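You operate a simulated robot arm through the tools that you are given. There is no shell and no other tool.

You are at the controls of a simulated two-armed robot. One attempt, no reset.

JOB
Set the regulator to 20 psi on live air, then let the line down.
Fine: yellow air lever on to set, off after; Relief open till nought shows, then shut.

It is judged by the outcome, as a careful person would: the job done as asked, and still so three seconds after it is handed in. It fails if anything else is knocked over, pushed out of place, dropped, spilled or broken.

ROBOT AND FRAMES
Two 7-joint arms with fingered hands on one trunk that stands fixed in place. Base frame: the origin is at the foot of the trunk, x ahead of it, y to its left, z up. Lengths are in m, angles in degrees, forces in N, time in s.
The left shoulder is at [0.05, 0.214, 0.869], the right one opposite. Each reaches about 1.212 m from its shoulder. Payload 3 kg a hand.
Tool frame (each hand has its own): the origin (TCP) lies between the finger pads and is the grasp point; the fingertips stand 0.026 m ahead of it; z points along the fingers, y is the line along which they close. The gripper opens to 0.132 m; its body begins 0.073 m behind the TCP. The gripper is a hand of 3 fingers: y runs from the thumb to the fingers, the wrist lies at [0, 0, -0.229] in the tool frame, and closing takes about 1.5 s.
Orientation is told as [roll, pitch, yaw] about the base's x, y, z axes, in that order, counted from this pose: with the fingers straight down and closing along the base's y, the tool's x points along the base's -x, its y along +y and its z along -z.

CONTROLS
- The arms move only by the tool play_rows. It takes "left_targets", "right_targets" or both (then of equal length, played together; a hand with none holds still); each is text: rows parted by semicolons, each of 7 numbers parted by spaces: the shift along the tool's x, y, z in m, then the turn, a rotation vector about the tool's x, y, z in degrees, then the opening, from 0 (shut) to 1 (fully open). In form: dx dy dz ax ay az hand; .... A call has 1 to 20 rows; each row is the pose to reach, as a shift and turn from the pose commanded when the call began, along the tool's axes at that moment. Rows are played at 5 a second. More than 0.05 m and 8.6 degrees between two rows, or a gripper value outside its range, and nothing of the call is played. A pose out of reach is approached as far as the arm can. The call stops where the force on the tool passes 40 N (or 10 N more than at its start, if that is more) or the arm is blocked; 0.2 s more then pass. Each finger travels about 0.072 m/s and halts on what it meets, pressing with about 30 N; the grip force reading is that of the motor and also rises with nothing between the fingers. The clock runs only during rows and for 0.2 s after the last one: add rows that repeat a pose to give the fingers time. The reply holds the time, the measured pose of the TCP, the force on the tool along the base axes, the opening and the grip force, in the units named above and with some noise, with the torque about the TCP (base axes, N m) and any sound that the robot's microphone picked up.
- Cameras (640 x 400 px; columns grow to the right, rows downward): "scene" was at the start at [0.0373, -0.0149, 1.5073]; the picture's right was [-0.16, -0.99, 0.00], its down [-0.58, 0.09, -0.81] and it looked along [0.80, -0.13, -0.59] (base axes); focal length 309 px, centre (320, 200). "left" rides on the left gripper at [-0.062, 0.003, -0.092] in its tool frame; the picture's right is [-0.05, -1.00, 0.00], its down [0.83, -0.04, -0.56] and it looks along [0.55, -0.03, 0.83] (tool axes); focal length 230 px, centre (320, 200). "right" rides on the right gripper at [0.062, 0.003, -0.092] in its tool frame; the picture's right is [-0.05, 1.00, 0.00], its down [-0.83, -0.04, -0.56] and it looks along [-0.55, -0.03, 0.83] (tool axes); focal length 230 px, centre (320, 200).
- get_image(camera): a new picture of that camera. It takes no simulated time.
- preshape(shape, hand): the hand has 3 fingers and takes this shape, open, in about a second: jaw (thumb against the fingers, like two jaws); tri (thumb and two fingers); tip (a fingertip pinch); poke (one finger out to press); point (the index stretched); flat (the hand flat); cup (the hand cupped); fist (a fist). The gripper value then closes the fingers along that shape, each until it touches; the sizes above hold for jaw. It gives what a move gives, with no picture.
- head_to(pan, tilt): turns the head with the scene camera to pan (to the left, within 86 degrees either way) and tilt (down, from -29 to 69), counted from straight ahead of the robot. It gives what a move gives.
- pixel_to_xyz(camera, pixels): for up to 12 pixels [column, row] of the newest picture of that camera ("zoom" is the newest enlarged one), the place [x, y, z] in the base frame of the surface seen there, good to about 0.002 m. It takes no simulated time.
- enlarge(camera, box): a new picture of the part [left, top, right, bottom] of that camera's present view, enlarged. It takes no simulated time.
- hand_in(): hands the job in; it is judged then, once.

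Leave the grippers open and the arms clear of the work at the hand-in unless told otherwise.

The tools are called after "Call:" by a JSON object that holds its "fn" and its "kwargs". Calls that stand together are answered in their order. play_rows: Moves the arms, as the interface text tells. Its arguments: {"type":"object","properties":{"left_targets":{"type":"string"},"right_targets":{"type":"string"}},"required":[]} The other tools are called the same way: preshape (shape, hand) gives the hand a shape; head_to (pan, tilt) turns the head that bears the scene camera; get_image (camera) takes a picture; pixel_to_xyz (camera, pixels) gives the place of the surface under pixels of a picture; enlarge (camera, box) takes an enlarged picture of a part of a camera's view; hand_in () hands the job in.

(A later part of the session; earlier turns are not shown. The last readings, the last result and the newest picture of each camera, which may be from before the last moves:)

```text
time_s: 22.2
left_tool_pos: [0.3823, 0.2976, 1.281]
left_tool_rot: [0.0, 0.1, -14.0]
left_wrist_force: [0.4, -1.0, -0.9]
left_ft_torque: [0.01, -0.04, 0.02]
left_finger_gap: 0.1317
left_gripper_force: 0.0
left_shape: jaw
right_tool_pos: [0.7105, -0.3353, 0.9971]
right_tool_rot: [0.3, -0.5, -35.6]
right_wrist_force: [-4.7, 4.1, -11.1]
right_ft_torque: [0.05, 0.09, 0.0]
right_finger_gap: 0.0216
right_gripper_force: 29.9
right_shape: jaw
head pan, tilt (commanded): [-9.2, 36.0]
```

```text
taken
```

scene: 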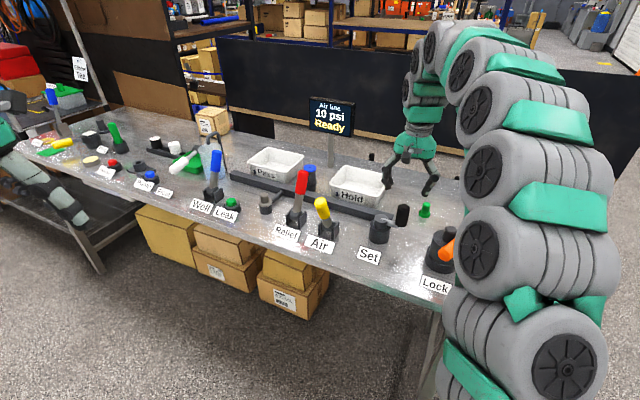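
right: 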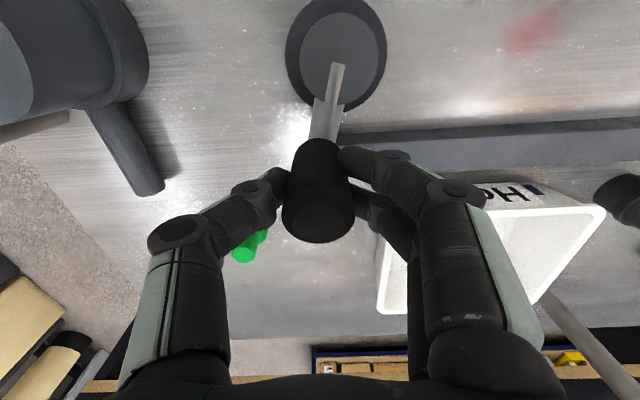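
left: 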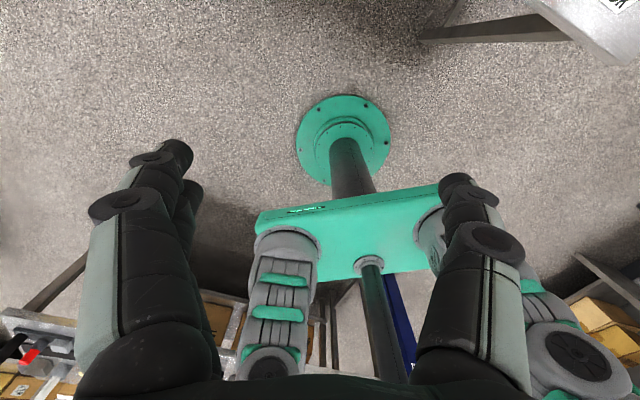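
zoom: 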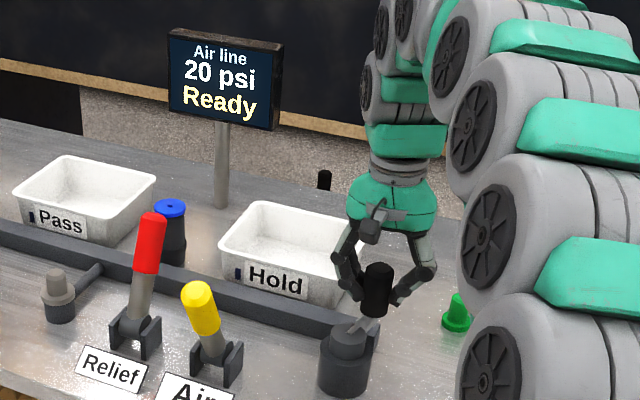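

It now reads 20 psi at about -76°. I'd like to sit nearer the middle of the step at about -88°. First I'll check where the Hold tray's rim is relative to the fingers.

Call:
{"fn": "pixel_to_xyz", "kwargs": {"camera": "right", "pixels": [[380, 308], [385, 260], [600, 210], [480, 190], [560, 240], [440, 185], [400, 160], [395, 215], [360, 205], [425, 290]]}}

Call:
{"fn": "pixel_to_xyz", "kwargs": {"camera": "zoom", "pixels": [[340, 300], [357, 255], [262, 203], [222, 245], [345, 290], [360, 232]]}}

```text
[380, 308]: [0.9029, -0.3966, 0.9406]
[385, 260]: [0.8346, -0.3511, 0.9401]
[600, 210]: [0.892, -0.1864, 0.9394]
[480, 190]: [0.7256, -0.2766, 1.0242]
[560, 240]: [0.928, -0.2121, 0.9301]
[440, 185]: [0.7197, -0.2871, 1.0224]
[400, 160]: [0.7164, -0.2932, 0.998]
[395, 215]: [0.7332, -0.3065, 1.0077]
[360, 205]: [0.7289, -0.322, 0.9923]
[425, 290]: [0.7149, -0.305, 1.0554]
```

```text
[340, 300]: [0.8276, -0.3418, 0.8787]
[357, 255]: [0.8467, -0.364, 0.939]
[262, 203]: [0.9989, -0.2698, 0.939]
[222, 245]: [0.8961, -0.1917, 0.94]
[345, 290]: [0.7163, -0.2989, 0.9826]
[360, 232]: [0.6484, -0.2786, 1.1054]
```

The tray rim is at z 0.94 and x at least 0.83, while the fingers are at x of 0.74 or less and z above 0.97, so it's clear. I'll turn the crank to about -88° and read again.

Call:
{"fn": "play_rows", "kwargs": {"right_targets": "-0.0014 0.0065 0 0 0 0 0.1; -0.0019 0.0123 0 0 0 0 0.1; -0.0019 0.0123 0 0 0 0 0.1"}}

Call:
{"fn": "enlarge", "kwargs": {"camera": "scene", "box": [290, 85, 450, 245]}}

```text
time_s: 23.0
left_tool_pos: [0.3822, 0.2985, 1.2815]
left_tool_rot: [0.0, -0.1, -13.9]
left_wrist_force: [-0.6, -0.7, -0.2]
left_ft_torque: [0.0, -0.01, 0.02]
left_finger_gap: 0.1321
left_gripper_force: 0.1
left_shape: jaw
right_tool_pos: [0.72, -0.324, 0.9959]
right_tool_rot: [0.3, -0.6, -35.6]
right_wrist_force: [-8.7, 5.6, -19.1]
right_ft_torque: [0.17, 0.14, 0.0]
right_finger_gap: 0.0214
right_gripper_force: 30.3
right_shape: jaw
head pan, tilt (commanded): [-9.2, 36.0]
```

```text
2.50 times, centred on (370, 165) of scene
```

zoom: 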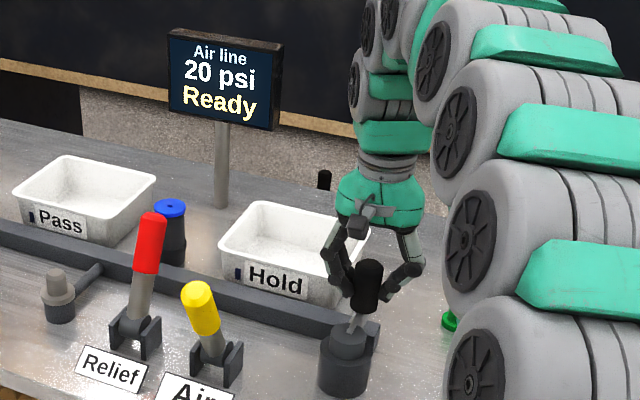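

Still 20 psi at about -88°. I'll open the hand, lift straight up off the knob, and check that the reading holds.

Call:
{"fn": "play_rows", "kwargs": {"right_targets": "0 0 0 0 0 0 0.2; 0 0 0 0 0 0 0.35; 0 0 0 0 0 0 0.5; 0 0 0 0 0 0 0.55; 0 0 -0.03 0 0 0 0.55; 0 0 -0.06 0 0 0 0.55; 0 0 -0.1 0 0 0 0.55; 0.04 0 -0.1 0 0 0 0.55; 0.08 0 -0.1 0 0 0 0.55"}}

Call:
{"fn": "get_image", "kwargs": {"camera": "scene"}}

Call:
{"fn": "enlarge", "kwargs": {"camera": "scene", "box": [290, 85, 450, 245]}}

```text
time_s: 25.0
left_tool_pos: [0.3833, 0.2987, 1.2813]
left_tool_rot: [0.0, 0.0, -14.0]
left_wrist_force: [-0.5, -0.9, 0.7]
left_ft_torque: [-0.03, -0.05, -0.05]
left_finger_gap: 0.132
left_gripper_force: 0.0
left_shape: jaw
right_tool_pos: [0.6546, -0.2798, 1.0948]
right_tool_rot: [0.3, -0.7, -35.6]
right_wrist_force: [0.3, -0.5, -0.2]
right_ft_torque: [0.04, -0.03, 0.02]
right_finger_gap: 0.0722
right_gripper_force: 0.1
right_shape: jaw
head pan, tilt (commanded): [-9.2, 36.0]
```

```text
taken
```

scene: 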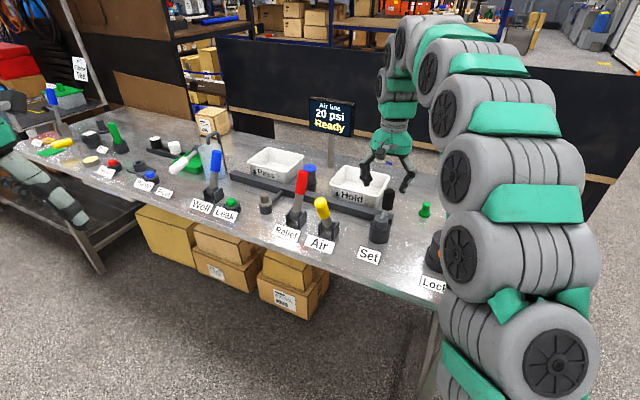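

```text
2.50 times, centred on (370, 165) of scene
```

zoom: 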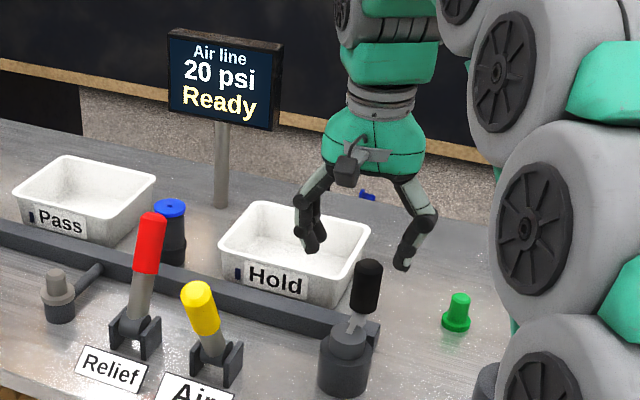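

20 psi holds with the hand off. Now I'll turn the air off. I'll move the right hand over the yellow lever, which leans toward the operator with its grip centre near (0.675, -0.122, 1.012).

Call:
{"fn": "play_rows", "kwargs": {"right_targets": "0.02 0.02 -0.025 0 0 0 0.52; 0.045 0.05 -0.025 0 0 0 0.52; 0.075 0.08 -0.025 0 0 0 0.52; 0.075 0.115 -0.025 0 0 0 0.52; 0.075 0.141 -0.025 0 0 0 0.52; 0.075 0.141 -0.02 0 0 0 0.52"}}

Call:
{"fn": "get_image", "kwargs": {"camera": "right"}}

```text
time_s: 26.4
left_tool_pos: [0.383, 0.2982, 1.2806]
left_tool_rot: [0.0, 0.0, -13.9]
left_wrist_force: [-0.6, 0.0, -0.4]
left_ft_torque: [0.02, 0.02, -0.03]
left_finger_gap: 0.1319
left_gripper_force: 0.1
left_shape: jaw
right_tool_pos: [0.6754, -0.1184, 1.1171]
right_tool_rot: [0.3, -0.7, -35.6]
right_wrist_force: [-0.2, 0.0, 0.4]
right_ft_torque: [0.01, -0.02, 0.01]
right_finger_gap: 0.0692
right_gripper_force: 0.0
right_shape: jaw
head pan, tilt (commanded): [-9.2, 36.0]
```

```text
taken
```

right: 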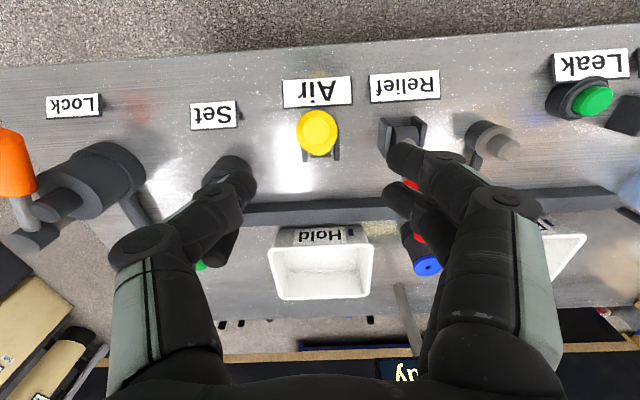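

The yellow lever's top shows at (318,133), nearly centred. I'll check its exact place and then descend.

Call:
{"fn": "pixel_to_xyz", "kwargs": {"camera": "right", "pixels": [[318, 127], [318, 115], [318, 140], [303, 130], [333, 130]]}}

```text
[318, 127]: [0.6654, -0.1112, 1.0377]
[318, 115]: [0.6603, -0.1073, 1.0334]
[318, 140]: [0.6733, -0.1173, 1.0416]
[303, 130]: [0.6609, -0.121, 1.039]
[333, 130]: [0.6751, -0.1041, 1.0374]
```

It's aligned. I'll descend over the lever and close the hand on the grip.

Call:
{"fn": "play_rows", "kwargs": {"right_targets": "0 0 0.03 0 0 0 0.52; 0 0 0.06 0 0 0 0.52; 0 0 0.09 0 0 0 0.5; 0 0 0.105 0 0 0 0.45; 0 0 0.105 0 0 0 0.3; 0 0 0.105 0 0 0 0.2; 0 0 0.105 0 0 0 0.1; 0 0 0.105 0 0 0 0.1"}}

Call:
{"fn": "get_image", "kwargs": {"camera": "right"}}

```text
time_s: 28.2
left_tool_pos: [0.3819, 0.298, 1.2801]
left_tool_rot: [0.0, 0.1, -14.0]
left_wrist_force: [1.1, 0.8, 0.1]
left_ft_torque: [-0.02, -0.01, -0.01]
left_finger_gap: 0.1318
left_gripper_force: 0.0
left_shape: jaw
right_tool_pos: [0.6764, -0.1202, 1.0101]
right_tool_rot: [0.2, -0.6, -35.6]
right_wrist_force: [-1.2, -1.9, -4.1]
right_ft_torque: [-0.02, -0.06, -0.03]
right_finger_gap: 0.0164
right_gripper_force: 29.8
right_shape: jaw
head pan, tilt (commanded): [-9.2, 36.0]
```

```text
taken
```

right: 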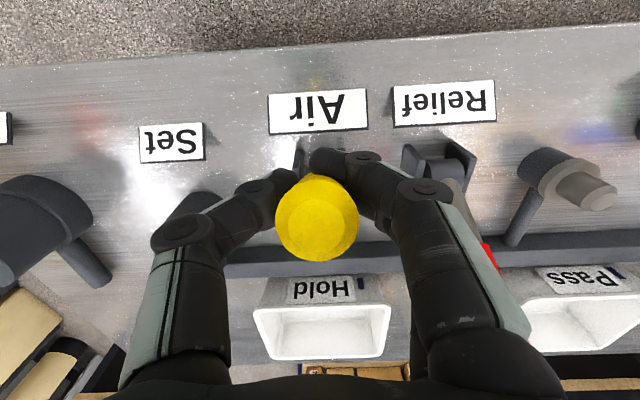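

The lever's top now shows at (316,215), so it may have shifted as the fingers closed. I'll measure it and look at the display.

Call:
{"fn": "pixel_to_xyz", "kwargs": {"camera": "right", "pixels": [[316, 222], [316, 205], [316, 240], [295, 220], [338, 220], [330, 160], [285, 180]]}}

Call:
{"fn": "enlarge", "kwargs": {"camera": "scene", "box": [270, 90, 400, 260]}}

```text
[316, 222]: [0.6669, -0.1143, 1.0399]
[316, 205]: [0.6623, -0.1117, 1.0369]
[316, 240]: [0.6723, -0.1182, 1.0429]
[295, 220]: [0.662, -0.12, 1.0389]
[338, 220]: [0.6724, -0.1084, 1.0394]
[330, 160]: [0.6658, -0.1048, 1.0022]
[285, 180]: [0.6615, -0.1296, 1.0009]
```

```text
2.35 times, centred on (335, 175) of scene
```

zoom: 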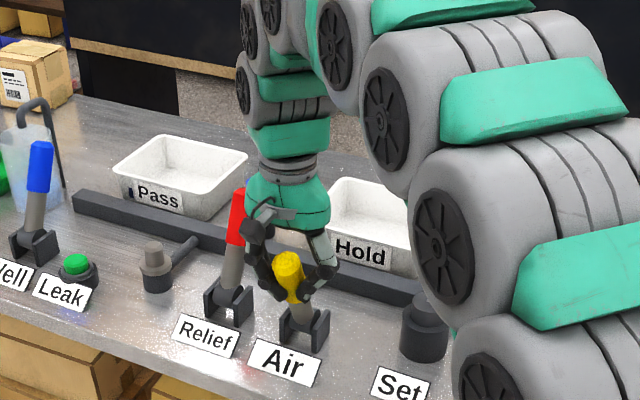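

The lever hasn't moved, and it's held with one finger in front, one behind, and the thumb opposite. I'll push it back along its arc to the far stop.

Call:
{"fn": "play_rows", "kwargs": {"right_targets": "-0.0089 0 -0.0037 0 0 0 0.1; -0.018 0 -0.0066 0 0 0 0.1; -0.0274 0 -0.0086 0 0 0 0.1; -0.0369 0 -0.0099 0 0 0 0.1; -0.0465 0 -0.0103 0 0 0 0.1; -0.0561 0 -0.0099 0 0 0 0.1; -0.0656 0 -0.0086 0 0 0 0.1; -0.075 0 -0.0066 0 0 0 0.1; -0.0841 0 -0.0037 0 0 0 0.1; -0.093 0 0 0 0 0 0.1; -0.097 0 0.002 0 0 0 0.1"}}

Call:
{"fn": "get_image", "kwargs": {"camera": "right"}}

Call:
{"fn": "enlarge", "kwargs": {"camera": "scene", "box": [270, 90, 400, 260]}}

```text
time_s: 30.3
left_tool_pos: [0.3814, 0.2964, 1.2822]
left_tool_rot: [-0.1, -0.1, -14.0]
left_wrist_force: [0.3, 0.5, 0.1]
left_ft_torque: [0.03, -0.01, 0.0]
left_finger_gap: 0.1319
left_gripper_force: 0.0
left_shape: jaw
right_tool_pos: [0.7392, -0.1654, 1.0153]
right_tool_rot: [-0.1, -0.2, -35.4]
right_wrist_force: [-26.8, -0.6, 9.6]
right_ft_torque: [-0.07, 0.65, -0.15]
right_finger_gap: 0.0151
right_gripper_force: 29.9
right_shape: jaw
head pan, tilt (commanded): [-9.2, 36.0]
stopped in row 10 (right hand): the force on the tool passed its limit at 50 N (the readings are from after the stop); the commanded pose is now the measured one
```

```text
taken
```

right: 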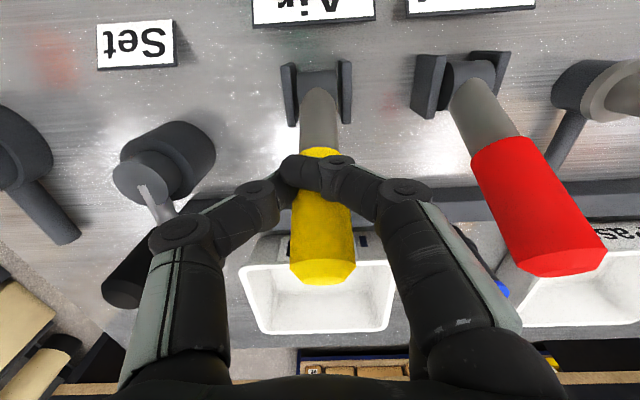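

```text
2.35 times, centred on (335, 175) of scene
```

zoom: 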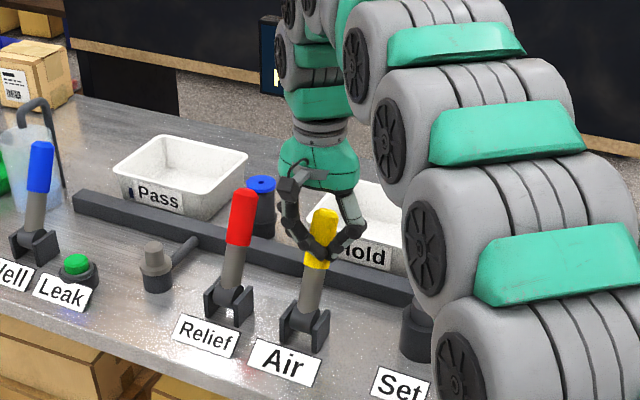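

The lever stopped against 50 N at the back. It looks parallel to the red lever, which is the off side. I'll open the hand, draw back toward the operator, and then check both the lever and the display.

Call:
{"fn": "play_rows", "kwargs": {"right_targets": "0 0 0 0 0 0 0.2; 0 0 0 0 0 0 0.35; 0 0 0 0 0 0 0.5; 0 0 0 0 0 0 0.52; 0.03 0 0 0 0 0 0.52; 0.06 0 0 0 0 0 0.52; 0.1 0 -0.02 0 0 0 0.52; 0.13 -0.03 -0.05 0 0 0 0.52; 0.13 -0.07 -0.08 0 0 0 0.52"}}

Call:
{"fn": "get_image", "kwargs": {"camera": "scene"}}

Call:
{"fn": "enlarge", "kwargs": {"camera": "scene", "box": [270, 90, 400, 260]}}

```text
refused: row 8 steps farther than a row can; nothing moved
```

```text
taken
```

scene: 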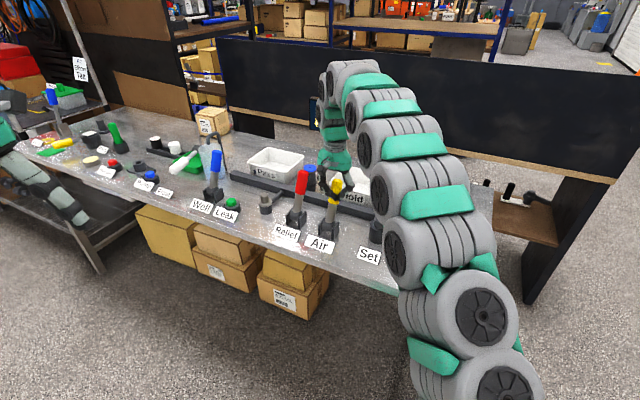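

```text
2.35 times, centred on (335, 175) of scene
```

zoom: 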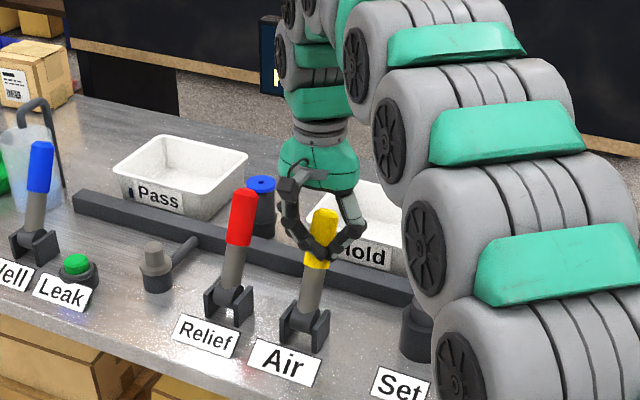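

That call was refused because one step was too long. I'll do the same release and retreat in smaller steps.

Call:
{"fn": "play_rows", "kwargs": {"right_targets": "0 0 0 0 0 0 0.2; 0 0 0 0 0 0 0.35; 0 0 0 0 0 0 0.5; 0 0 0 0 0 0 0.52; 0.03 0 0 0 0 0 0.52; 0.06 0 0 0 0 0 0.52; 0.09 0 -0.02 0 0 0 0.52; 0.12 0 -0.05 0 0 0 0.52; 0.12 -0.03 -0.08 0 0 0 0.52; 0.12 -0.07 -0.08 0 0 0 0.52"}}

Call:
{"fn": "get_image", "kwargs": {"camera": "scene"}}

Call:
{"fn": "enlarge", "kwargs": {"camera": "scene", "box": [290, 85, 450, 245]}}

```text
time_s: 32.5
left_tool_pos: [0.3826, 0.2982, 1.2822]
left_tool_rot: [0.0, 0.0, -14.0]
left_wrist_force: [-0.2, -0.7, -0.1]
left_ft_torque: [0.01, 0.0, 0.02]
left_finger_gap: 0.1317
left_gripper_force: 0.0
left_shape: jaw
right_tool_pos: [0.6006, -0.1528, 1.0956]
right_tool_rot: [0.1, -0.4, -35.4]
right_wrist_force: [0.8, -0.1, -0.6]
right_ft_torque: [-0.03, -0.02, -0.01]
right_finger_gap: 0.0678
right_gripper_force: 0.0
right_shape: jaw
head pan, tilt (commanded): [-9.2, 36.0]
```

```text
taken
```

scene: 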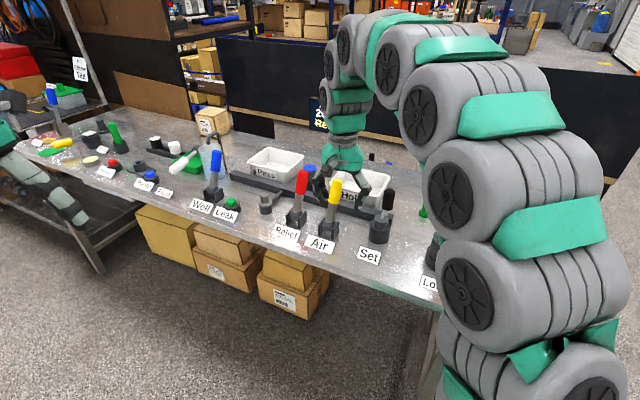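

```text
2.50 times, centred on (370, 165) of scene
```

zoom: 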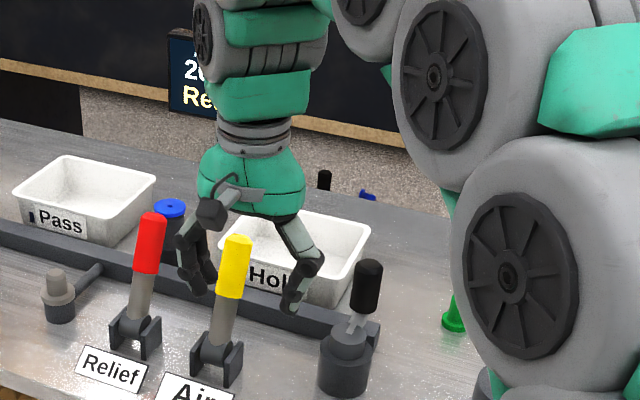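

The yellow lever is back in its off position and the display still starts with "20". Next is the Relief lever. By measurement it sits 0.1095 m along the row from Air, so its grip is near (0.814, -0.088, 1.011). That's far for a vertical hand, so I'll tilt the fingers 30° forward and move to a spot in front of it.

Call:
{"fn": "play_rows", "kwargs": {"right_targets": "-0.004 0.04 0 0 -7.5 0 0.52; -0.012 0.08 0 0 -15 0 0.52; -0.02 0.12 0 0 -22.5 0 0.52; -0.03 0.155 0.01 0 -30 0 0.52; -0.0364 0.177 0.03 0 -30 0 0.52; -0.0364 0.177 0.03 0 -30 0 0.52"}}

Call:
{"fn": "get_image", "kwargs": {"camera": "right"}}

Call:
{"fn": "get_image", "kwargs": {"camera": "scene"}}

```text
time_s: 33.9
left_tool_pos: [0.383, 0.2987, 1.2806]
left_tool_rot: [0.1, 0.0, -14.0]
left_wrist_force: [0.1, -0.2, 0.2]
left_ft_torque: [0.0, 0.01, -0.02]
left_finger_gap: 0.1318
left_gripper_force: 0.0
left_shape: jaw
right_tool_pos: [0.7346, -0.0293, 1.0672]
right_tool_rot: [0.2, -30.4, -35.5]
right_wrist_force: [0.5, 0.6, 0.0]
right_ft_torque: [-0.03, -0.02, 0.0]
right_finger_gap: 0.068
right_gripper_force: 0.0
right_shape: jaw
head pan, tilt (commanded): [-9.2, 36.0]
```

```text
taken
```

right: 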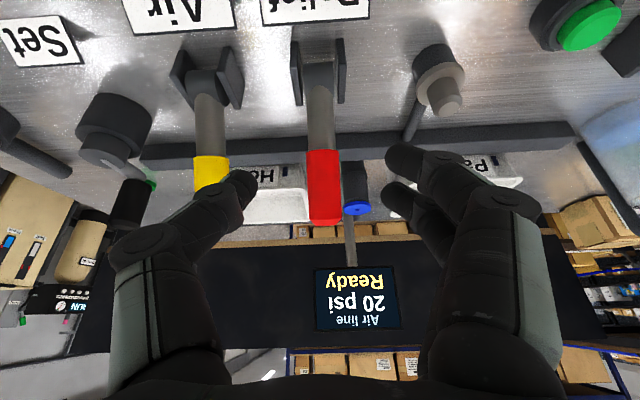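

```text
taken
```

scene: 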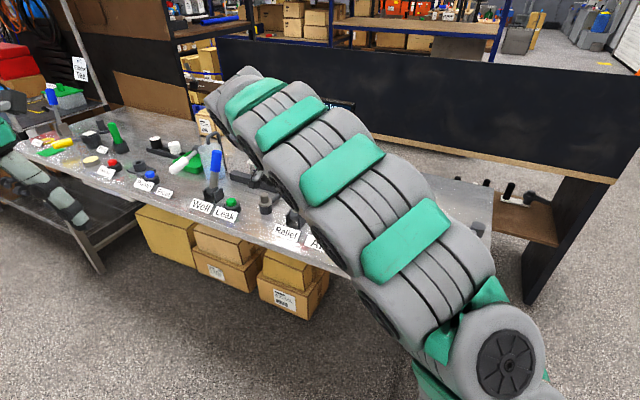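

With this tilt the right camera sees the display (upside down): 20 psi. In the scene view the forearm now crosses over Air and Set, so I'll check its height there and the red lever's position.

Call:
{"fn": "pixel_to_xyz", "kwargs": {"camera": "scene", "pixels": [[240, 90], [290, 130], [330, 165], [370, 205], [410, 250], [300, 200], [350, 265], [420, 300], [270, 165], [220, 110]]}}

Call:
{"fn": "pixel_to_xyz", "kwargs": {"camera": "right", "pixels": [[325, 165], [325, 190], [325, 215], [310, 190], [340, 190], [320, 125], [212, 170], [240, 185], [135, 200]]}}

```text
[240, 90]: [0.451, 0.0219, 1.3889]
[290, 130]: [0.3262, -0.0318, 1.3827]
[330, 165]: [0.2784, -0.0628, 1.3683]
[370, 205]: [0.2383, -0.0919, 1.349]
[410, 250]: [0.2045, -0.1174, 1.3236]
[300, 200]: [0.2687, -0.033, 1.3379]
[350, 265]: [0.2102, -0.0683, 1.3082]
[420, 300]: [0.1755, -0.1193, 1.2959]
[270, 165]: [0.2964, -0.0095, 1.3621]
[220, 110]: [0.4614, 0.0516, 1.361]
```

```text
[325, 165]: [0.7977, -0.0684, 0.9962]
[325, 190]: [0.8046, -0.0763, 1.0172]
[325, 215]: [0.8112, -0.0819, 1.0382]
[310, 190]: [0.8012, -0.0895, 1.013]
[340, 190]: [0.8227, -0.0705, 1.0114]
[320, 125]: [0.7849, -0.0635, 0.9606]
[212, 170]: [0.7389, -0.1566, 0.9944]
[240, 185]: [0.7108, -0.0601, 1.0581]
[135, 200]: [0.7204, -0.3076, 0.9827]
```

The arm is well above the bench. The red grip at z 1.012 is centred about 3 mm to the left along the row and about 95 mm ahead. I'll go down 55 mm and then come in 60 mm.

Call:
{"fn": "play_rows", "kwargs": {"right_targets": "0.014 0.0015 0.0237 0 0 0 0.52; 0.0278 0.003 0.0474 0 0 0 0.52; 0.0019 0.003 0.0626 0 0 0 0.52; -0.024 0.003 0.0778 0 0 0 0.52; -0.024 0.003 0.0778 0 0 0 0.5"}}

Call:
{"fn": "get_image", "kwargs": {"camera": "right"}}

```text
time_s: 35.1
left_tool_pos: [0.3822, 0.2985, 1.2806]
left_tool_rot: [-0.1, 0.0, -14.0]
left_wrist_force: [0.0, -0.1, 0.4]
left_ft_torque: [-0.02, -0.02, -0.02]
left_finger_gap: 0.1319
left_gripper_force: 0.2
left_shape: jaw
right_tool_pos: [0.7868, -0.0625, 1.0102]
right_tool_rot: [0.2, -30.3, -35.4]
right_wrist_force: [0.0, -0.4, 0.6]
right_ft_torque: [0.02, 0.0, -0.02]
right_finger_gap: 0.0667
right_gripper_force: 0.1
right_shape: jaw
head pan, tilt (commanded): [-9.2, 36.0]
```

```text
taken
```

right: 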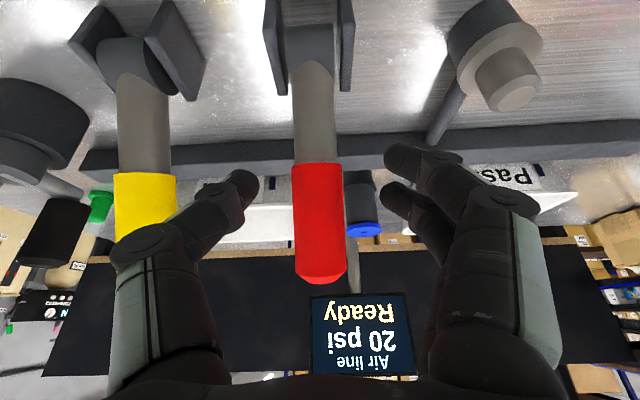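

The red lever (320,220) is between thumb and fingers. I'll check the gap between the thumb knuckle (115,250) and the yellow lever (145,200) before going in the last bit.

Call:
{"fn": "pixel_to_xyz", "kwargs": {"camera": "right", "pixels": [[118, 250], [130, 235], [170, 200], [145, 200], [160, 225], [120, 200], [320, 200], [320, 250], [297, 220], [343, 220], [115, 320]]}}

```text
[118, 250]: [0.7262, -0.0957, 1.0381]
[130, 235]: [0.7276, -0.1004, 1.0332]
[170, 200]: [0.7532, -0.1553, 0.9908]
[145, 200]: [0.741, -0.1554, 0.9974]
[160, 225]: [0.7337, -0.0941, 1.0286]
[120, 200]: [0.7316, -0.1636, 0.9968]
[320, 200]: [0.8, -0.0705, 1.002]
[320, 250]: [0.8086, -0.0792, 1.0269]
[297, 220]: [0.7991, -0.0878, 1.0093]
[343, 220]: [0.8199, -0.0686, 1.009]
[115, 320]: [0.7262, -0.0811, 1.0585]
```

The thumb clears the yellow lever by about 25 mm and the red lever is centred. I'll advance 34 mm and close.

Call:
{"fn": "play_rows", "kwargs": {"right_targets": "-0.0147 0 0.0086 0 0 0 0.48; -0.0293 0 0.0172 0 0 0 0.45; -0.0293 0 0.0172 0 0 0 0.35; -0.0293 0 0.0172 0 0 0 0.25; -0.0293 0 0.0172 0 0 0 0.1; -0.0293 0 0.0172 0 0 0 0.1; -0.0293 0 0.0172 0 0 0 0.1"}}

Call:
{"fn": "get_image", "kwargs": {"camera": "right"}}

```text
time_s: 36.7
left_tool_pos: [0.3827, 0.298, 1.2805]
left_tool_rot: [0.0, 0.0, -14.0]
left_wrist_force: [-0.2, -0.1, -0.5]
left_ft_torque: [-0.01, -0.06, -0.02]
left_finger_gap: 0.1317
left_gripper_force: 0.0
left_shape: jaw
right_tool_pos: [0.8116, -0.0821, 1.0103]
right_tool_rot: [0.2, -30.2, -35.5]
right_wrist_force: [-1.2, -2.8, -1.5]
right_ft_torque: [0.02, 0.02, -0.02]
right_finger_gap: 0.0178
right_gripper_force: 30.2
right_shape: jaw
head pan, tilt (commanded): [-9.2, 36.0]
```

```text
taken
```

right: 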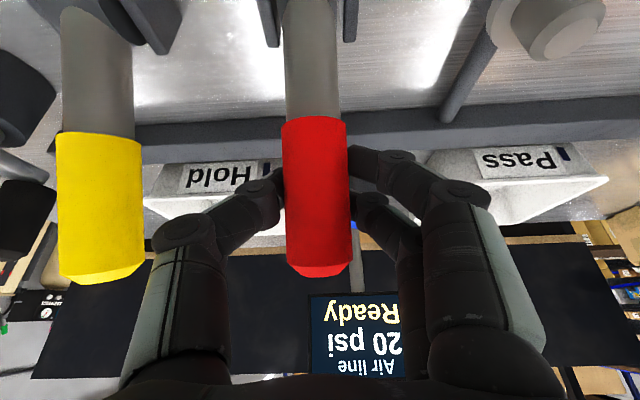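

The fingers hold the red grip and the display reads 20 psi. I'll pull the Relief lever toward the operator along its arc until it meets its stop.

Call:
{"fn": "play_rows", "kwargs": {"right_targets": "0.0093 0 -0.0109 0 0 0 0.1; 0.0198 0 -0.0201 0 0 0 0.1; 0.0313 0 -0.0279 0 0 0 0.1; 0.0438 0 -0.0341 0 0 0 0.1; 0.057 0 -0.0387 0 0 0 0.1; 0.066 0 -0.0406 0 0 0 0.1; 0.0754 0 -0.0419 0 0 0 0.1"}}

Call:
{"fn": "get_image", "kwargs": {"camera": "right"}}

```text
time_s: 38.1
left_tool_pos: [0.3826, 0.2979, 1.2816]
left_tool_rot: [0.0, 0.1, -13.9]
left_wrist_force: [0.2, -0.3, 0.6]
left_ft_torque: [-0.01, 0.01, 0.02]
left_finger_gap: 0.1318
left_gripper_force: 0.2
left_shape: jaw
right_tool_pos: [0.7535, -0.0416, 1.0141]
right_tool_rot: [0.3, -30.9, -35.7]
right_wrist_force: [8.9, -14.3, 2.8]
right_ft_torque: [-0.25, -0.25, -0.03]
right_finger_gap: 0.0145
right_gripper_force: 30.2
right_shape: jaw
head pan, tilt (commanded): [-9.2, 36.0]
stopped in row 7 (right hand): the force on the tool passed its limit at 49 N (the readings are from after the stop); the commanded pose is now the measured one
```

```text
taken
```

right: 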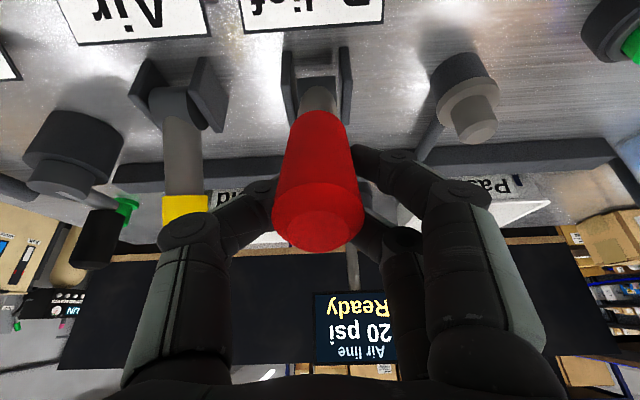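

The lever stopped against the force, and the display still shows 20 psi for the moment. I'll measure the red lever's top and hold for a second to see whether the pressure falls.

Call:
{"fn": "pixel_to_xyz", "kwargs": {"camera": "right", "pixels": [[318, 228], [318, 212], [318, 242], [300, 228], [338, 228], [318, 150]]}}

Call:
{"fn": "play_rows", "kwargs": {"right_targets": "0 0 0 0 0 0 0.1; 0 0 0 0 0 0 0.1; 0 0 0 0 0 0 0.1; 0 0 0 0 0 0 0.1; 0 0 0 0 0 0 0.1"}}

Call:
{"fn": "enlarge", "kwargs": {"camera": "right", "box": [240, 260, 480, 380]}}

```text
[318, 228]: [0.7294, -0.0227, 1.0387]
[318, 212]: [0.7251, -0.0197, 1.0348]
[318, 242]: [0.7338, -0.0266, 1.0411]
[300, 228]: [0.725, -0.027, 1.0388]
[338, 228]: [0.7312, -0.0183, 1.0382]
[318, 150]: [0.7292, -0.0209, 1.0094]
```

```text
time_s: 39.3
left_tool_pos: [0.3832, 0.298, 1.2813]
left_tool_rot: [0.0, 0.0, -14.1]
left_wrist_force: [0.1, 0.0, -0.5]
left_ft_torque: [0.02, -0.01, -0.02]
left_finger_gap: 0.1318
left_gripper_force: 0.1
left_shape: jaw
right_tool_pos: [0.7521, -0.0415, 1.0134]
right_tool_rot: [0.4, -31.0, -35.5]
right_wrist_force: [19.4, -24.9, 11.3]
right_ft_torque: [-0.47, -0.42, -0.01]
right_finger_gap: 0.0144
right_gripper_force: 29.8
right_shape: jaw
head pan, tilt (commanded): [-9.2, 36.0]
```

```text
2.67 times, centred on (360, 320) of right
```

zoom: 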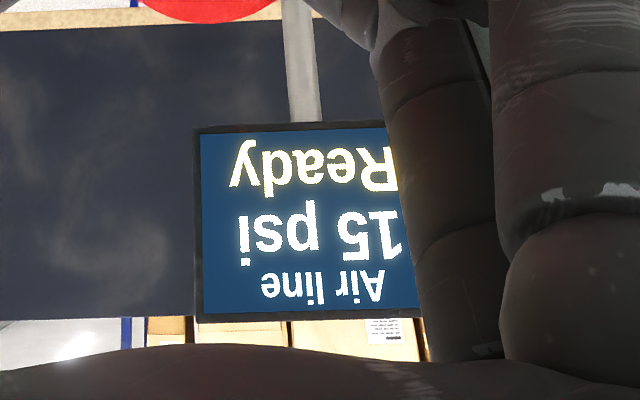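

The pressure is falling; it reads 15 psi, and the lever is at its full-open stop. I'll keep holding and watching.

Call:
{"fn": "play_rows", "kwargs": {"right_targets": "0 0 0 0 0 0 0.1; 0 0 0 0 0 0 0.1; 0 0 0 0 0 0 0.1; 0 0 0 0 0 0 0.1; 0 0 0 0 0 0 0.1; 0 0 0 0 0 0 0.1; 0 0 0 0 0 0 0.1; 0 0 0 0 0 0 0.1; 0 0 0 0 0 0 0.1; 0 0 0 0 0 0 0.1"}}

Call:
{"fn": "enlarge", "kwargs": {"camera": "right", "box": [240, 260, 480, 380]}}

```text
time_s: 41.5
left_tool_pos: [0.3823, 0.298, 1.2826]
left_tool_rot: [0.0, 0.0, -14.1]
left_wrist_force: [0.1, -0.1, -0.8]
left_ft_torque: [0.02, 0.0, 0.0]
left_finger_gap: 0.132
left_gripper_force: 0.0
left_shape: jaw
right_tool_pos: [0.7526, -0.0406, 1.0142]
right_tool_rot: [0.3, -30.9, -35.6]
right_wrist_force: [21.4, -27.8, 13.5]
right_ft_torque: [-0.5, -0.44, 0.04]
right_finger_gap: 0.0143
right_gripper_force: 30.3
right_shape: jaw
head pan, tilt (commanded): [-9.2, 36.0]
```

```text
2.67 times, centred on (360, 320) of right
```

zoom: 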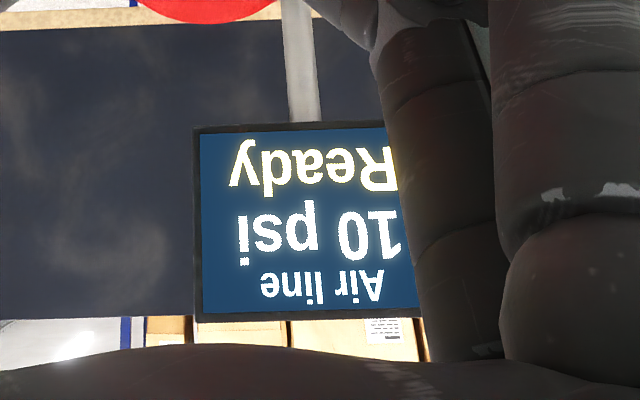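

It reads 10 psi and is still falling. The hold force is about 37 N, so I'll ease the pull by 3 mm and keep waiting.

Call:
{"fn": "play_rows", "kwargs": {"right_targets": "-0.0026 0 0.0015 0 0 0 0.1; -0.0026 0 0.0015 0 0 0 0.1; -0.0026 0 0.0015 0 0 0 0.1; -0.0026 0 0.0015 0 0 0 0.1; -0.0026 0 0.0015 0 0 0 0.1; -0.0026 0 0.0015 0 0 0 0.1; -0.0026 0 0.0015 0 0 0 0.1; -0.0026 0 0.0015 0 0 0 0.1; -0.0026 0 0.0015 0 0 0 0.1; -0.0026 0 0.0015 0 0 0 0.1; -0.0026 0 0.0015 0 0 0 0.1; -0.0026 0 0.0015 0 0 0 0.1"}}

Call:
{"fn": "enlarge", "kwargs": {"camera": "right", "box": [240, 260, 480, 380]}}

```text
time_s: 44.1
left_tool_pos: [0.3824, 0.2978, 1.2816]
left_tool_rot: [-0.1, 0.0, -14.0]
left_wrist_force: [0.0, 0.1, -0.1]
left_ft_torque: [-0.02, -0.01, -0.02]
left_finger_gap: 0.1319
left_gripper_force: 0.1
left_shape: jaw
right_tool_pos: [0.7544, -0.0413, 1.0148]
right_tool_rot: [0.5, -30.8, -35.7]
right_wrist_force: [-3.4, -8.9, 4.5]
right_ft_torque: [-0.16, -0.01, -0.06]
right_finger_gap: 0.0144
right_gripper_force: 29.6
right_shape: jaw
head pan, tilt (commanded): [-9.2, 36.0]
```

```text
2.67 times, centred on (360, 320) of right
```

zoom: 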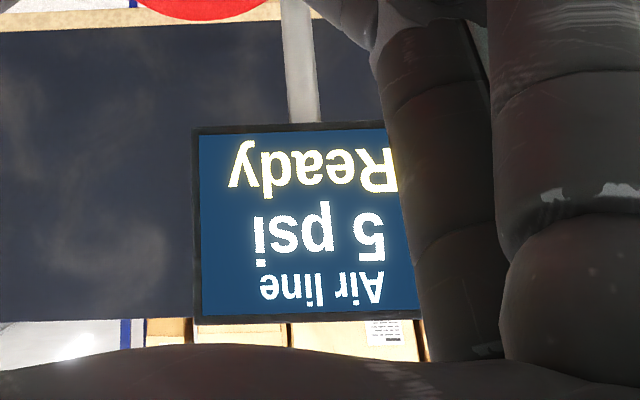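

It reads 5 psi and the forces are low. I'll keep waiting for nought.

Call:
{"fn": "play_rows", "kwargs": {"right_targets": "0 0 0 0 0 0 0.1; 0 0 0 0 0 0 0.1; 0 0 0 0 0 0 0.1; 0 0 0 0 0 0 0.1; 0 0 0 0 0 0 0.1; 0 0 0 0 0 0 0.1; 0 0 0 0 0 0 0.1; 0 0 0 0 0 0 0.1; 0 0 0 0 0 0 0.1; 0 0 0 0 0 0 0.1"}}

Call:
{"fn": "enlarge", "kwargs": {"camera": "right", "box": [240, 260, 480, 380]}}

```text
time_s: 46.3
left_tool_pos: [0.3823, 0.297, 1.2816]
left_tool_rot: [0.0, 0.1, -14.0]
left_wrist_force: [-0.5, 0.2, 0.5]
left_ft_torque: [0.01, -0.04, -0.07]
left_finger_gap: 0.1317
left_gripper_force: 0.1
left_shape: jaw
right_tool_pos: [0.7552, -0.0423, 1.0144]
right_tool_rot: [0.4, -30.8, -35.6]
right_wrist_force: [-2.9, -6.8, 3.8]
right_ft_torque: [-0.1, 0.01, -0.08]
right_finger_gap: 0.0145
right_gripper_force: 30.3
right_shape: jaw
head pan, tilt (commanded): [-9.2, 36.0]
```

```text
2.67 times, centred on (360, 320) of right
```

zoom: 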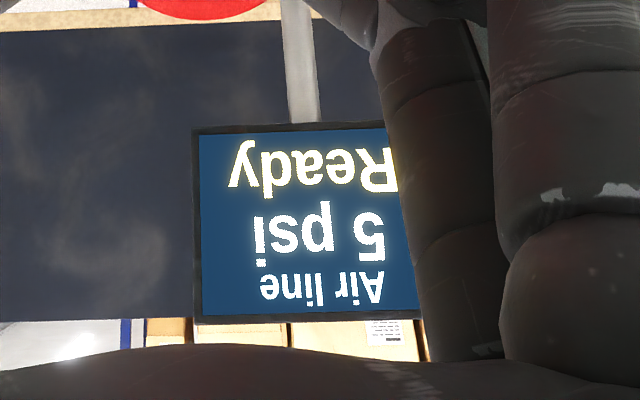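

Still 5 psi, and the fall is slowing as expected. I'll wait more.

Call:
{"fn": "play_rows", "kwargs": {"right_targets": "0 0 0 0 0 0 0.1; 0 0 0 0 0 0 0.1; 0 0 0 0 0 0 0.1; 0 0 0 0 0 0 0.1; 0 0 0 0 0 0 0.1; 0 0 0 0 0 0 0.1; 0 0 0 0 0 0 0.1; 0 0 0 0 0 0 0.1; 0 0 0 0 0 0 0.1; 0 0 0 0 0 0 0.1; 0 0 0 0 0 0 0.1; 0 0 0 0 0 0 0.1; 0 0 0 0 0 0 0.1; 0 0 0 0 0 0 0.1; 0 0 0 0 0 0 0.1"}}

Call:
{"fn": "enlarge", "kwargs": {"camera": "right", "box": [240, 260, 480, 380]}}

```text
time_s: 49.5
left_tool_pos: [0.3822, 0.2977, 1.282]
left_tool_rot: [0.0, 0.0, -14.0]
left_wrist_force: [-0.3, -0.1, -0.1]
left_ft_torque: [0.01, -0.02, 0.02]
left_finger_gap: 0.1317
left_gripper_force: 0.1
left_shape: jaw
right_tool_pos: [0.7559, -0.0405, 1.0144]
right_tool_rot: [0.4, -30.8, -35.6]
right_wrist_force: [0.0, -7.5, 4.9]
right_ft_torque: [-0.11, -0.04, -0.02]
right_finger_gap: 0.0145
right_gripper_force: 29.4
right_shape: jaw
head pan, tilt (commanded): [-9.2, 36.0]
```

```text
2.67 times, centred on (360, 320) of right
```

zoom: 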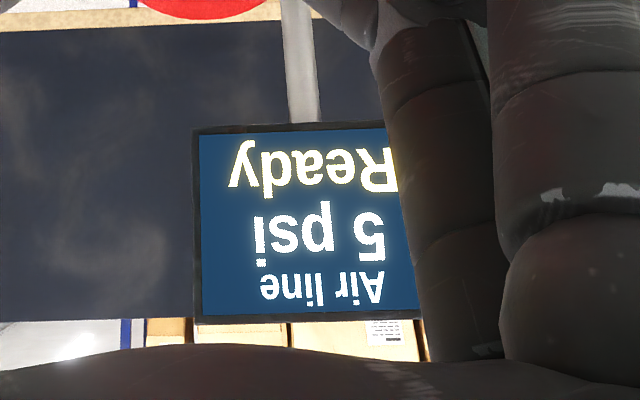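

It still shows 5 psi. This could be an exponential tail, or my easing may have partly closed the valve. I'll pull 2 mm back toward the open stop and wait a few more seconds.

Call:
{"fn": "play_rows", "kwargs": {"right_targets": "0.0017 0 -0.001 0 0 0 0.1; 0.0017 0 -0.001 0 0 0 0.1; 0.0017 0 -0.001 0 0 0 0.1; 0.0017 0 -0.001 0 0 0 0.1; 0.0017 0 -0.001 0 0 0 0.1; 0.0017 0 -0.001 0 0 0 0.1; 0.0017 0 -0.001 0 0 0 0.1; 0.0017 0 -0.001 0 0 0 0.1; 0.0017 0 -0.001 0 0 0 0.1; 0.0017 0 -0.001 0 0 0 0.1; 0.0017 0 -0.001 0 0 0 0.1; 0.0017 0 -0.001 0 0 0 0.1"}}

Call:
{"fn": "get_image", "kwargs": {"camera": "right"}}

```text
time_s: 52.1
left_tool_pos: [0.3832, 0.2981, 1.2808]
left_tool_rot: [0.0, 0.0, -14.0]
left_wrist_force: [-0.1, 0.9, 0.2]
left_ft_torque: [0.02, -0.02, -0.06]
left_finger_gap: 0.1319
left_gripper_force: 0.2
left_shape: jaw
right_tool_pos: [0.7536, -0.0412, 1.0129]
right_tool_rot: [0.4, -30.9, -35.6]
right_wrist_force: [21.0, -21.7, 14.0]
right_ft_torque: [-0.38, -0.42, -0.01]
right_finger_gap: 0.0145
right_gripper_force: 29.8
right_shape: jaw
head pan, tilt (commanded): [-9.2, 36.0]
```

```text
taken
```

right: 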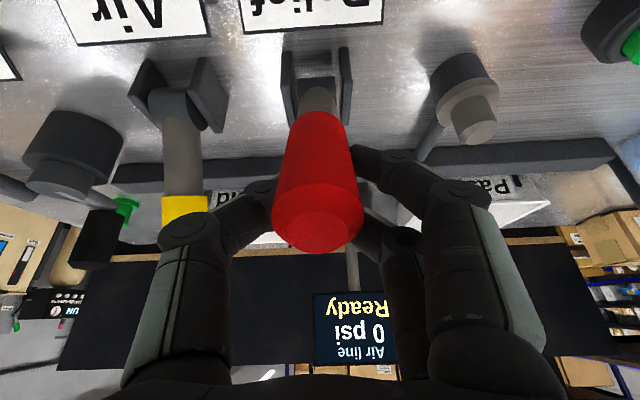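

The display shows 0 psi. I'll hold open a few more seconds so it is truly drained, then shut.

Call:
{"fn": "play_rows", "kwargs": {"right_targets": "-0.0013 0 0.0007 0 0 0 0.1; -0.0013 0 0.0007 0 0 0 0.1; -0.0013 0 0.0007 0 0 0 0.1; -0.0013 0 0.0007 0 0 0 0.1; -0.0013 0 0.0007 0 0 0 0.1; -0.0013 0 0.0007 0 0 0 0.1; -0.0013 0 0.0007 0 0 0 0.1; -0.0013 0 0.0007 0 0 0 0.1; -0.0013 0 0.0007 0 0 0 0.1; -0.0013 0 0.0007 0 0 0 0.1; -0.0013 0 0.0007 0 0 0 0.1; -0.0013 0 0.0007 0 0 0 0.1; -0.0013 0 0.0007 0 0 0 0.1; -0.0013 0 0.0007 0 0 0 0.1; -0.0013 0 0.0007 0 0 0 0.1; -0.0013 0 0.0007 0 0 0 0.1; -0.0013 0 0.0007 0 0 0 0.1; -0.0013 0 0.0007 0 0 0 0.1; -0.0013 0 0.0007 0 0 0 0.1; -0.0013 0 0.0007 0 0 0 0.1"}}

Call:
{"fn": "enlarge", "kwargs": {"camera": "right", "box": [240, 260, 480, 380]}}

```text
time_s: 56.3
left_tool_pos: [0.3828, 0.2979, 1.2819]
left_tool_rot: [0.1, 0.1, -14.0]
left_wrist_force: [0.0, -0.3, 0.5]
left_ft_torque: [0.03, 0.0, 0.02]
left_finger_gap: 0.1322
left_gripper_force: 0.1
left_shape: jaw
right_tool_pos: [0.7541, -0.0413, 1.0132]
right_tool_rot: [0.4, -30.9, -35.6]
right_wrist_force: [7.5, -14.4, 14.1]
right_ft_torque: [-0.21, -0.21, 0.02]
right_finger_gap: 0.0145
right_gripper_force: 30.1
right_shape: jaw
head pan, tilt (commanded): [-9.2, 36.0]
```

```text
2.67 times, centred on (360, 320) of right
```

zoom: 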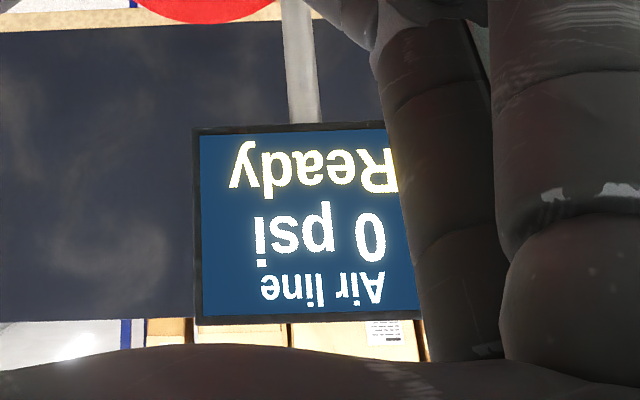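

It holds at 0 psi. The pads sit slightly behind the grip, which suits pulling but not pushing. I'll open a little, shift 19 mm toward the operator, and grip again, which also gives the line a bit longer to drain.

Call:
{"fn": "play_rows", "kwargs": {"right_targets": "0 0 0 0 0 0 0.2; 0 0 0 0 0 0 0.35; 0 0 0 0 0 0 0.48; 0 0 0 0 0 0 0.48; 0.008 0 -0.0049 0 0 0 0.48; 0.0163 0 -0.0098 0 0 0 0.48; 0.0163 0 -0.0098 0 0 0 0.48"}}

Call:
{"fn": "get_image", "kwargs": {"camera": "right"}}

```text
time_s: 57.9
left_tool_pos: [0.3827, 0.2975, 1.2805]
left_tool_rot: [0.0, 0.0, -14.1]
left_wrist_force: [0.5, 0.1, -0.2]
left_ft_torque: [0.01, 0.04, -0.01]
left_finger_gap: 0.1318
left_gripper_force: 0.1
left_shape: jaw
right_tool_pos: [0.7378, -0.0292, 1.0119]
right_tool_rot: [0.4, -30.8, -35.6]
right_wrist_force: [0.0, 0.4, 0.5]
right_ft_torque: [0.01, -0.02, 0.0]
right_finger_gap: 0.0624
right_gripper_force: 0.0
right_shape: jaw
head pan, tilt (commanded): [-9.2, 36.0]
```

```text
taken
```

right: 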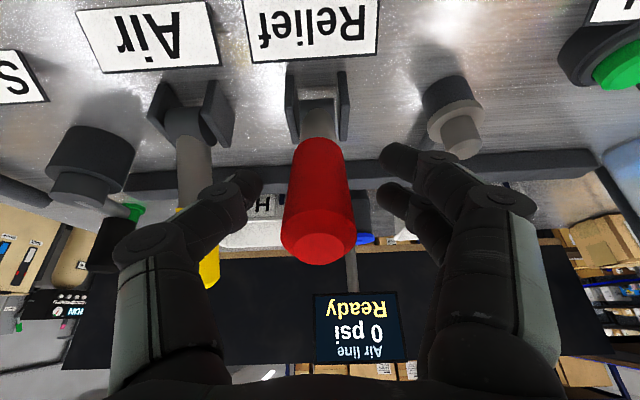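

The hand has opened and shifted. I'll check where the red lever is now.

Call:
{"fn": "pixel_to_xyz", "kwargs": {"camera": "right", "pixels": [[318, 245], [318, 235], [318, 255], [318, 170], [318, 200], [295, 200], [345, 200]]}}

```text
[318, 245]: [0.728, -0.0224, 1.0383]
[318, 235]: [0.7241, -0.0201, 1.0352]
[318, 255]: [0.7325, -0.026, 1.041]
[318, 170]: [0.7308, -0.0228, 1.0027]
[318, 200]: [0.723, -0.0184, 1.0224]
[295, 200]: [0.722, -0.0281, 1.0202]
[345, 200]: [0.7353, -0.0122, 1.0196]
```

The lever is still at its open stop and the display shows 0 psi. I'll close the hand on the grip.

Call:
{"fn": "play_rows", "kwargs": {"right_targets": "0 0 0 0 0 0 0.35; 0 0 0 0 0 0 0.25; 0 0 0 0 0 0 0.1; 0 0 0 0 0 0 0.1; 0 0 0 0 0 0 0.1"}}

Call:
{"fn": "get_image", "kwargs": {"camera": "right"}}

```text
time_s: 59.1
left_tool_pos: [0.3826, 0.2984, 1.2826]
left_tool_rot: [0.0, 0.1, -14.0]
left_wrist_force: [0.7, 0.6, 0.4]
left_ft_torque: [-0.03, 0.02, -0.03]
left_finger_gap: 0.1319
left_gripper_force: 0.1
left_shape: jaw
right_tool_pos: [0.7376, -0.0308, 1.0135]
right_tool_rot: [0.2, -30.8, -35.7]
right_wrist_force: [-1.2, -3.7, -3.5]
right_ft_torque: [-0.08, 0.03, -0.03]
right_finger_gap: 0.0221
right_gripper_force: 29.8
right_shape: jaw
head pan, tilt (commanded): [-9.2, 36.0]
```

```text
taken
```

right: 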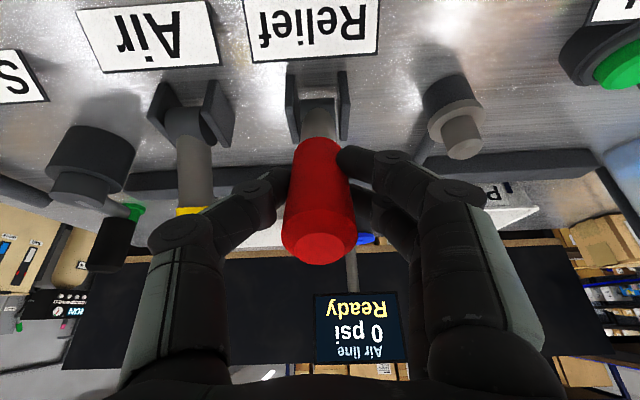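

It has a centred grip (gap 0.022) and the display shows 0 psi. Now I'll push the Relief lever back along its arc to the shut stop.

Call:
{"fn": "play_rows", "kwargs": {"right_targets": "-0.0125 0 0.0016 0 0 0 0.1; -0.0257 0 0.0051 0 0 0 0.1; -0.0376 0 0.0096 0 0 0 0.1; -0.0488 0 0.0154 0 0 0 0.1; -0.0592 0 0.0225 0 0 0 0.1; -0.0688 0 0.0308 0 0 0 0.1; -0.0782 0 0.0408 0 0 0 0.1; -0.085 0 0.0502 0 0 0 0.1; -0.088 0 0.055 0 0 0 0.1"}}

Call:
{"fn": "get_image", "kwargs": {"camera": "right"}}

```text
time_s: 60.7
left_tool_pos: [0.3827, 0.2988, 1.2814]
left_tool_rot: [-0.1, 0.0, -14.1]
left_wrist_force: [0.2, -0.5, 0.7]
left_ft_torque: [-0.01, 0.0, -0.04]
left_finger_gap: 0.1319
left_gripper_force: 0.1
left_shape: jaw
right_tool_pos: [0.8052, -0.0747, 1.0172]
right_tool_rot: [0.2, -30.5, -35.4]
right_wrist_force: [-5.1, 6.7, -8.1]
right_ft_torque: [0.53, 0.4, 0.04]
right_finger_gap: 0.0217
right_gripper_force: 29.9
right_shape: jaw
head pan, tilt (commanded): [-9.2, 36.0]
stopped in row 7 (right hand): the force on the tool passed its limit at 42 N (the readings are from after the stop); the commanded pose is now the measured one
```

```text
taken
```

right: 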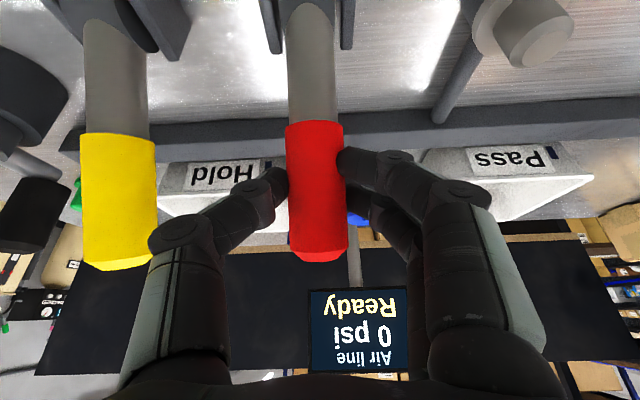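

It stopped at 42 N, a little earlier than for the Air lever. I'll measure the red lever against the yellow one to see whether it is fully back.

Call:
{"fn": "pixel_to_xyz", "kwargs": {"camera": "right", "pixels": [[318, 248], [318, 200], [315, 150], [315, 100], [315, 60], [118, 262], [118, 200], [118, 150], [116, 100], [116, 60], [318, 256], [120, 266]]}}

```text
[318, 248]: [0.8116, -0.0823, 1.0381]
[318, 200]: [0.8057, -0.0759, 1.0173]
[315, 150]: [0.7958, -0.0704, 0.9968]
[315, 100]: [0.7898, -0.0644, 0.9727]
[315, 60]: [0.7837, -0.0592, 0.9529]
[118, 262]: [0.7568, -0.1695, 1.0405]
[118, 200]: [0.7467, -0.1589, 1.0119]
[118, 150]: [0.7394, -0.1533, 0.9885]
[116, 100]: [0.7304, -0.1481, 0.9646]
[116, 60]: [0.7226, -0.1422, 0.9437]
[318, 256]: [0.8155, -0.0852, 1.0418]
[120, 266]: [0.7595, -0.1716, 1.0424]
```

The red lever's top is at (0.8116, -0.0823, 1.038). Before I touched it, it was at (0.8112, -0.0819, 1.038), so it's back in its shut position. I'll open the hand and back away toward the operator.

Call:
{"fn": "play_rows", "kwargs": {"right_targets": "0 0 0 0 0 0 0.2; 0 0 0 0 0 0 0.35; 0 0 0 0 0 0 0.48; 0 0 0 0 0 0 0.5; 0.0259 0 -0.0152 0 0 0 0.5; 0.0517 0 -0.0305 0 0 0 0.5; 0.0776 0 -0.0457 0 0 0 0.5; 0.1034 0 -0.0609 0 0 0 0.5; 0.0933 0 -0.0781 0 0 0 0.5; 0.0831 0 -0.0954 0 0 0 0.5"}}

Call:
{"fn": "get_image", "kwargs": {"camera": "right"}}

```text
time_s: 62.9
left_tool_pos: [0.3828, 0.2971, 1.2817]
left_tool_rot: [0.0, 0.0, -14.0]
left_wrist_force: [0.1, 0.0, -0.6]
left_ft_torque: [0.0, -0.01, 0.03]
left_finger_gap: 0.1319
left_gripper_force: 0.0
left_shape: jaw
right_tool_pos: [0.7081, -0.0075, 1.0584]
right_tool_rot: [0.2, -30.6, -35.5]
right_wrist_force: [0.4, -0.4, -0.3]
right_ft_torque: [-0.03, 0.03, 0.0]
right_finger_gap: 0.0655
right_gripper_force: 0.1
right_shape: jaw
head pan, tilt (commanded): [-9.2, 36.0]
```

```text
taken
```

right: 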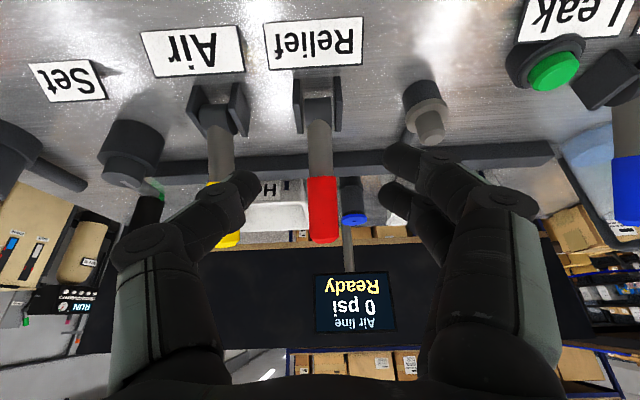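

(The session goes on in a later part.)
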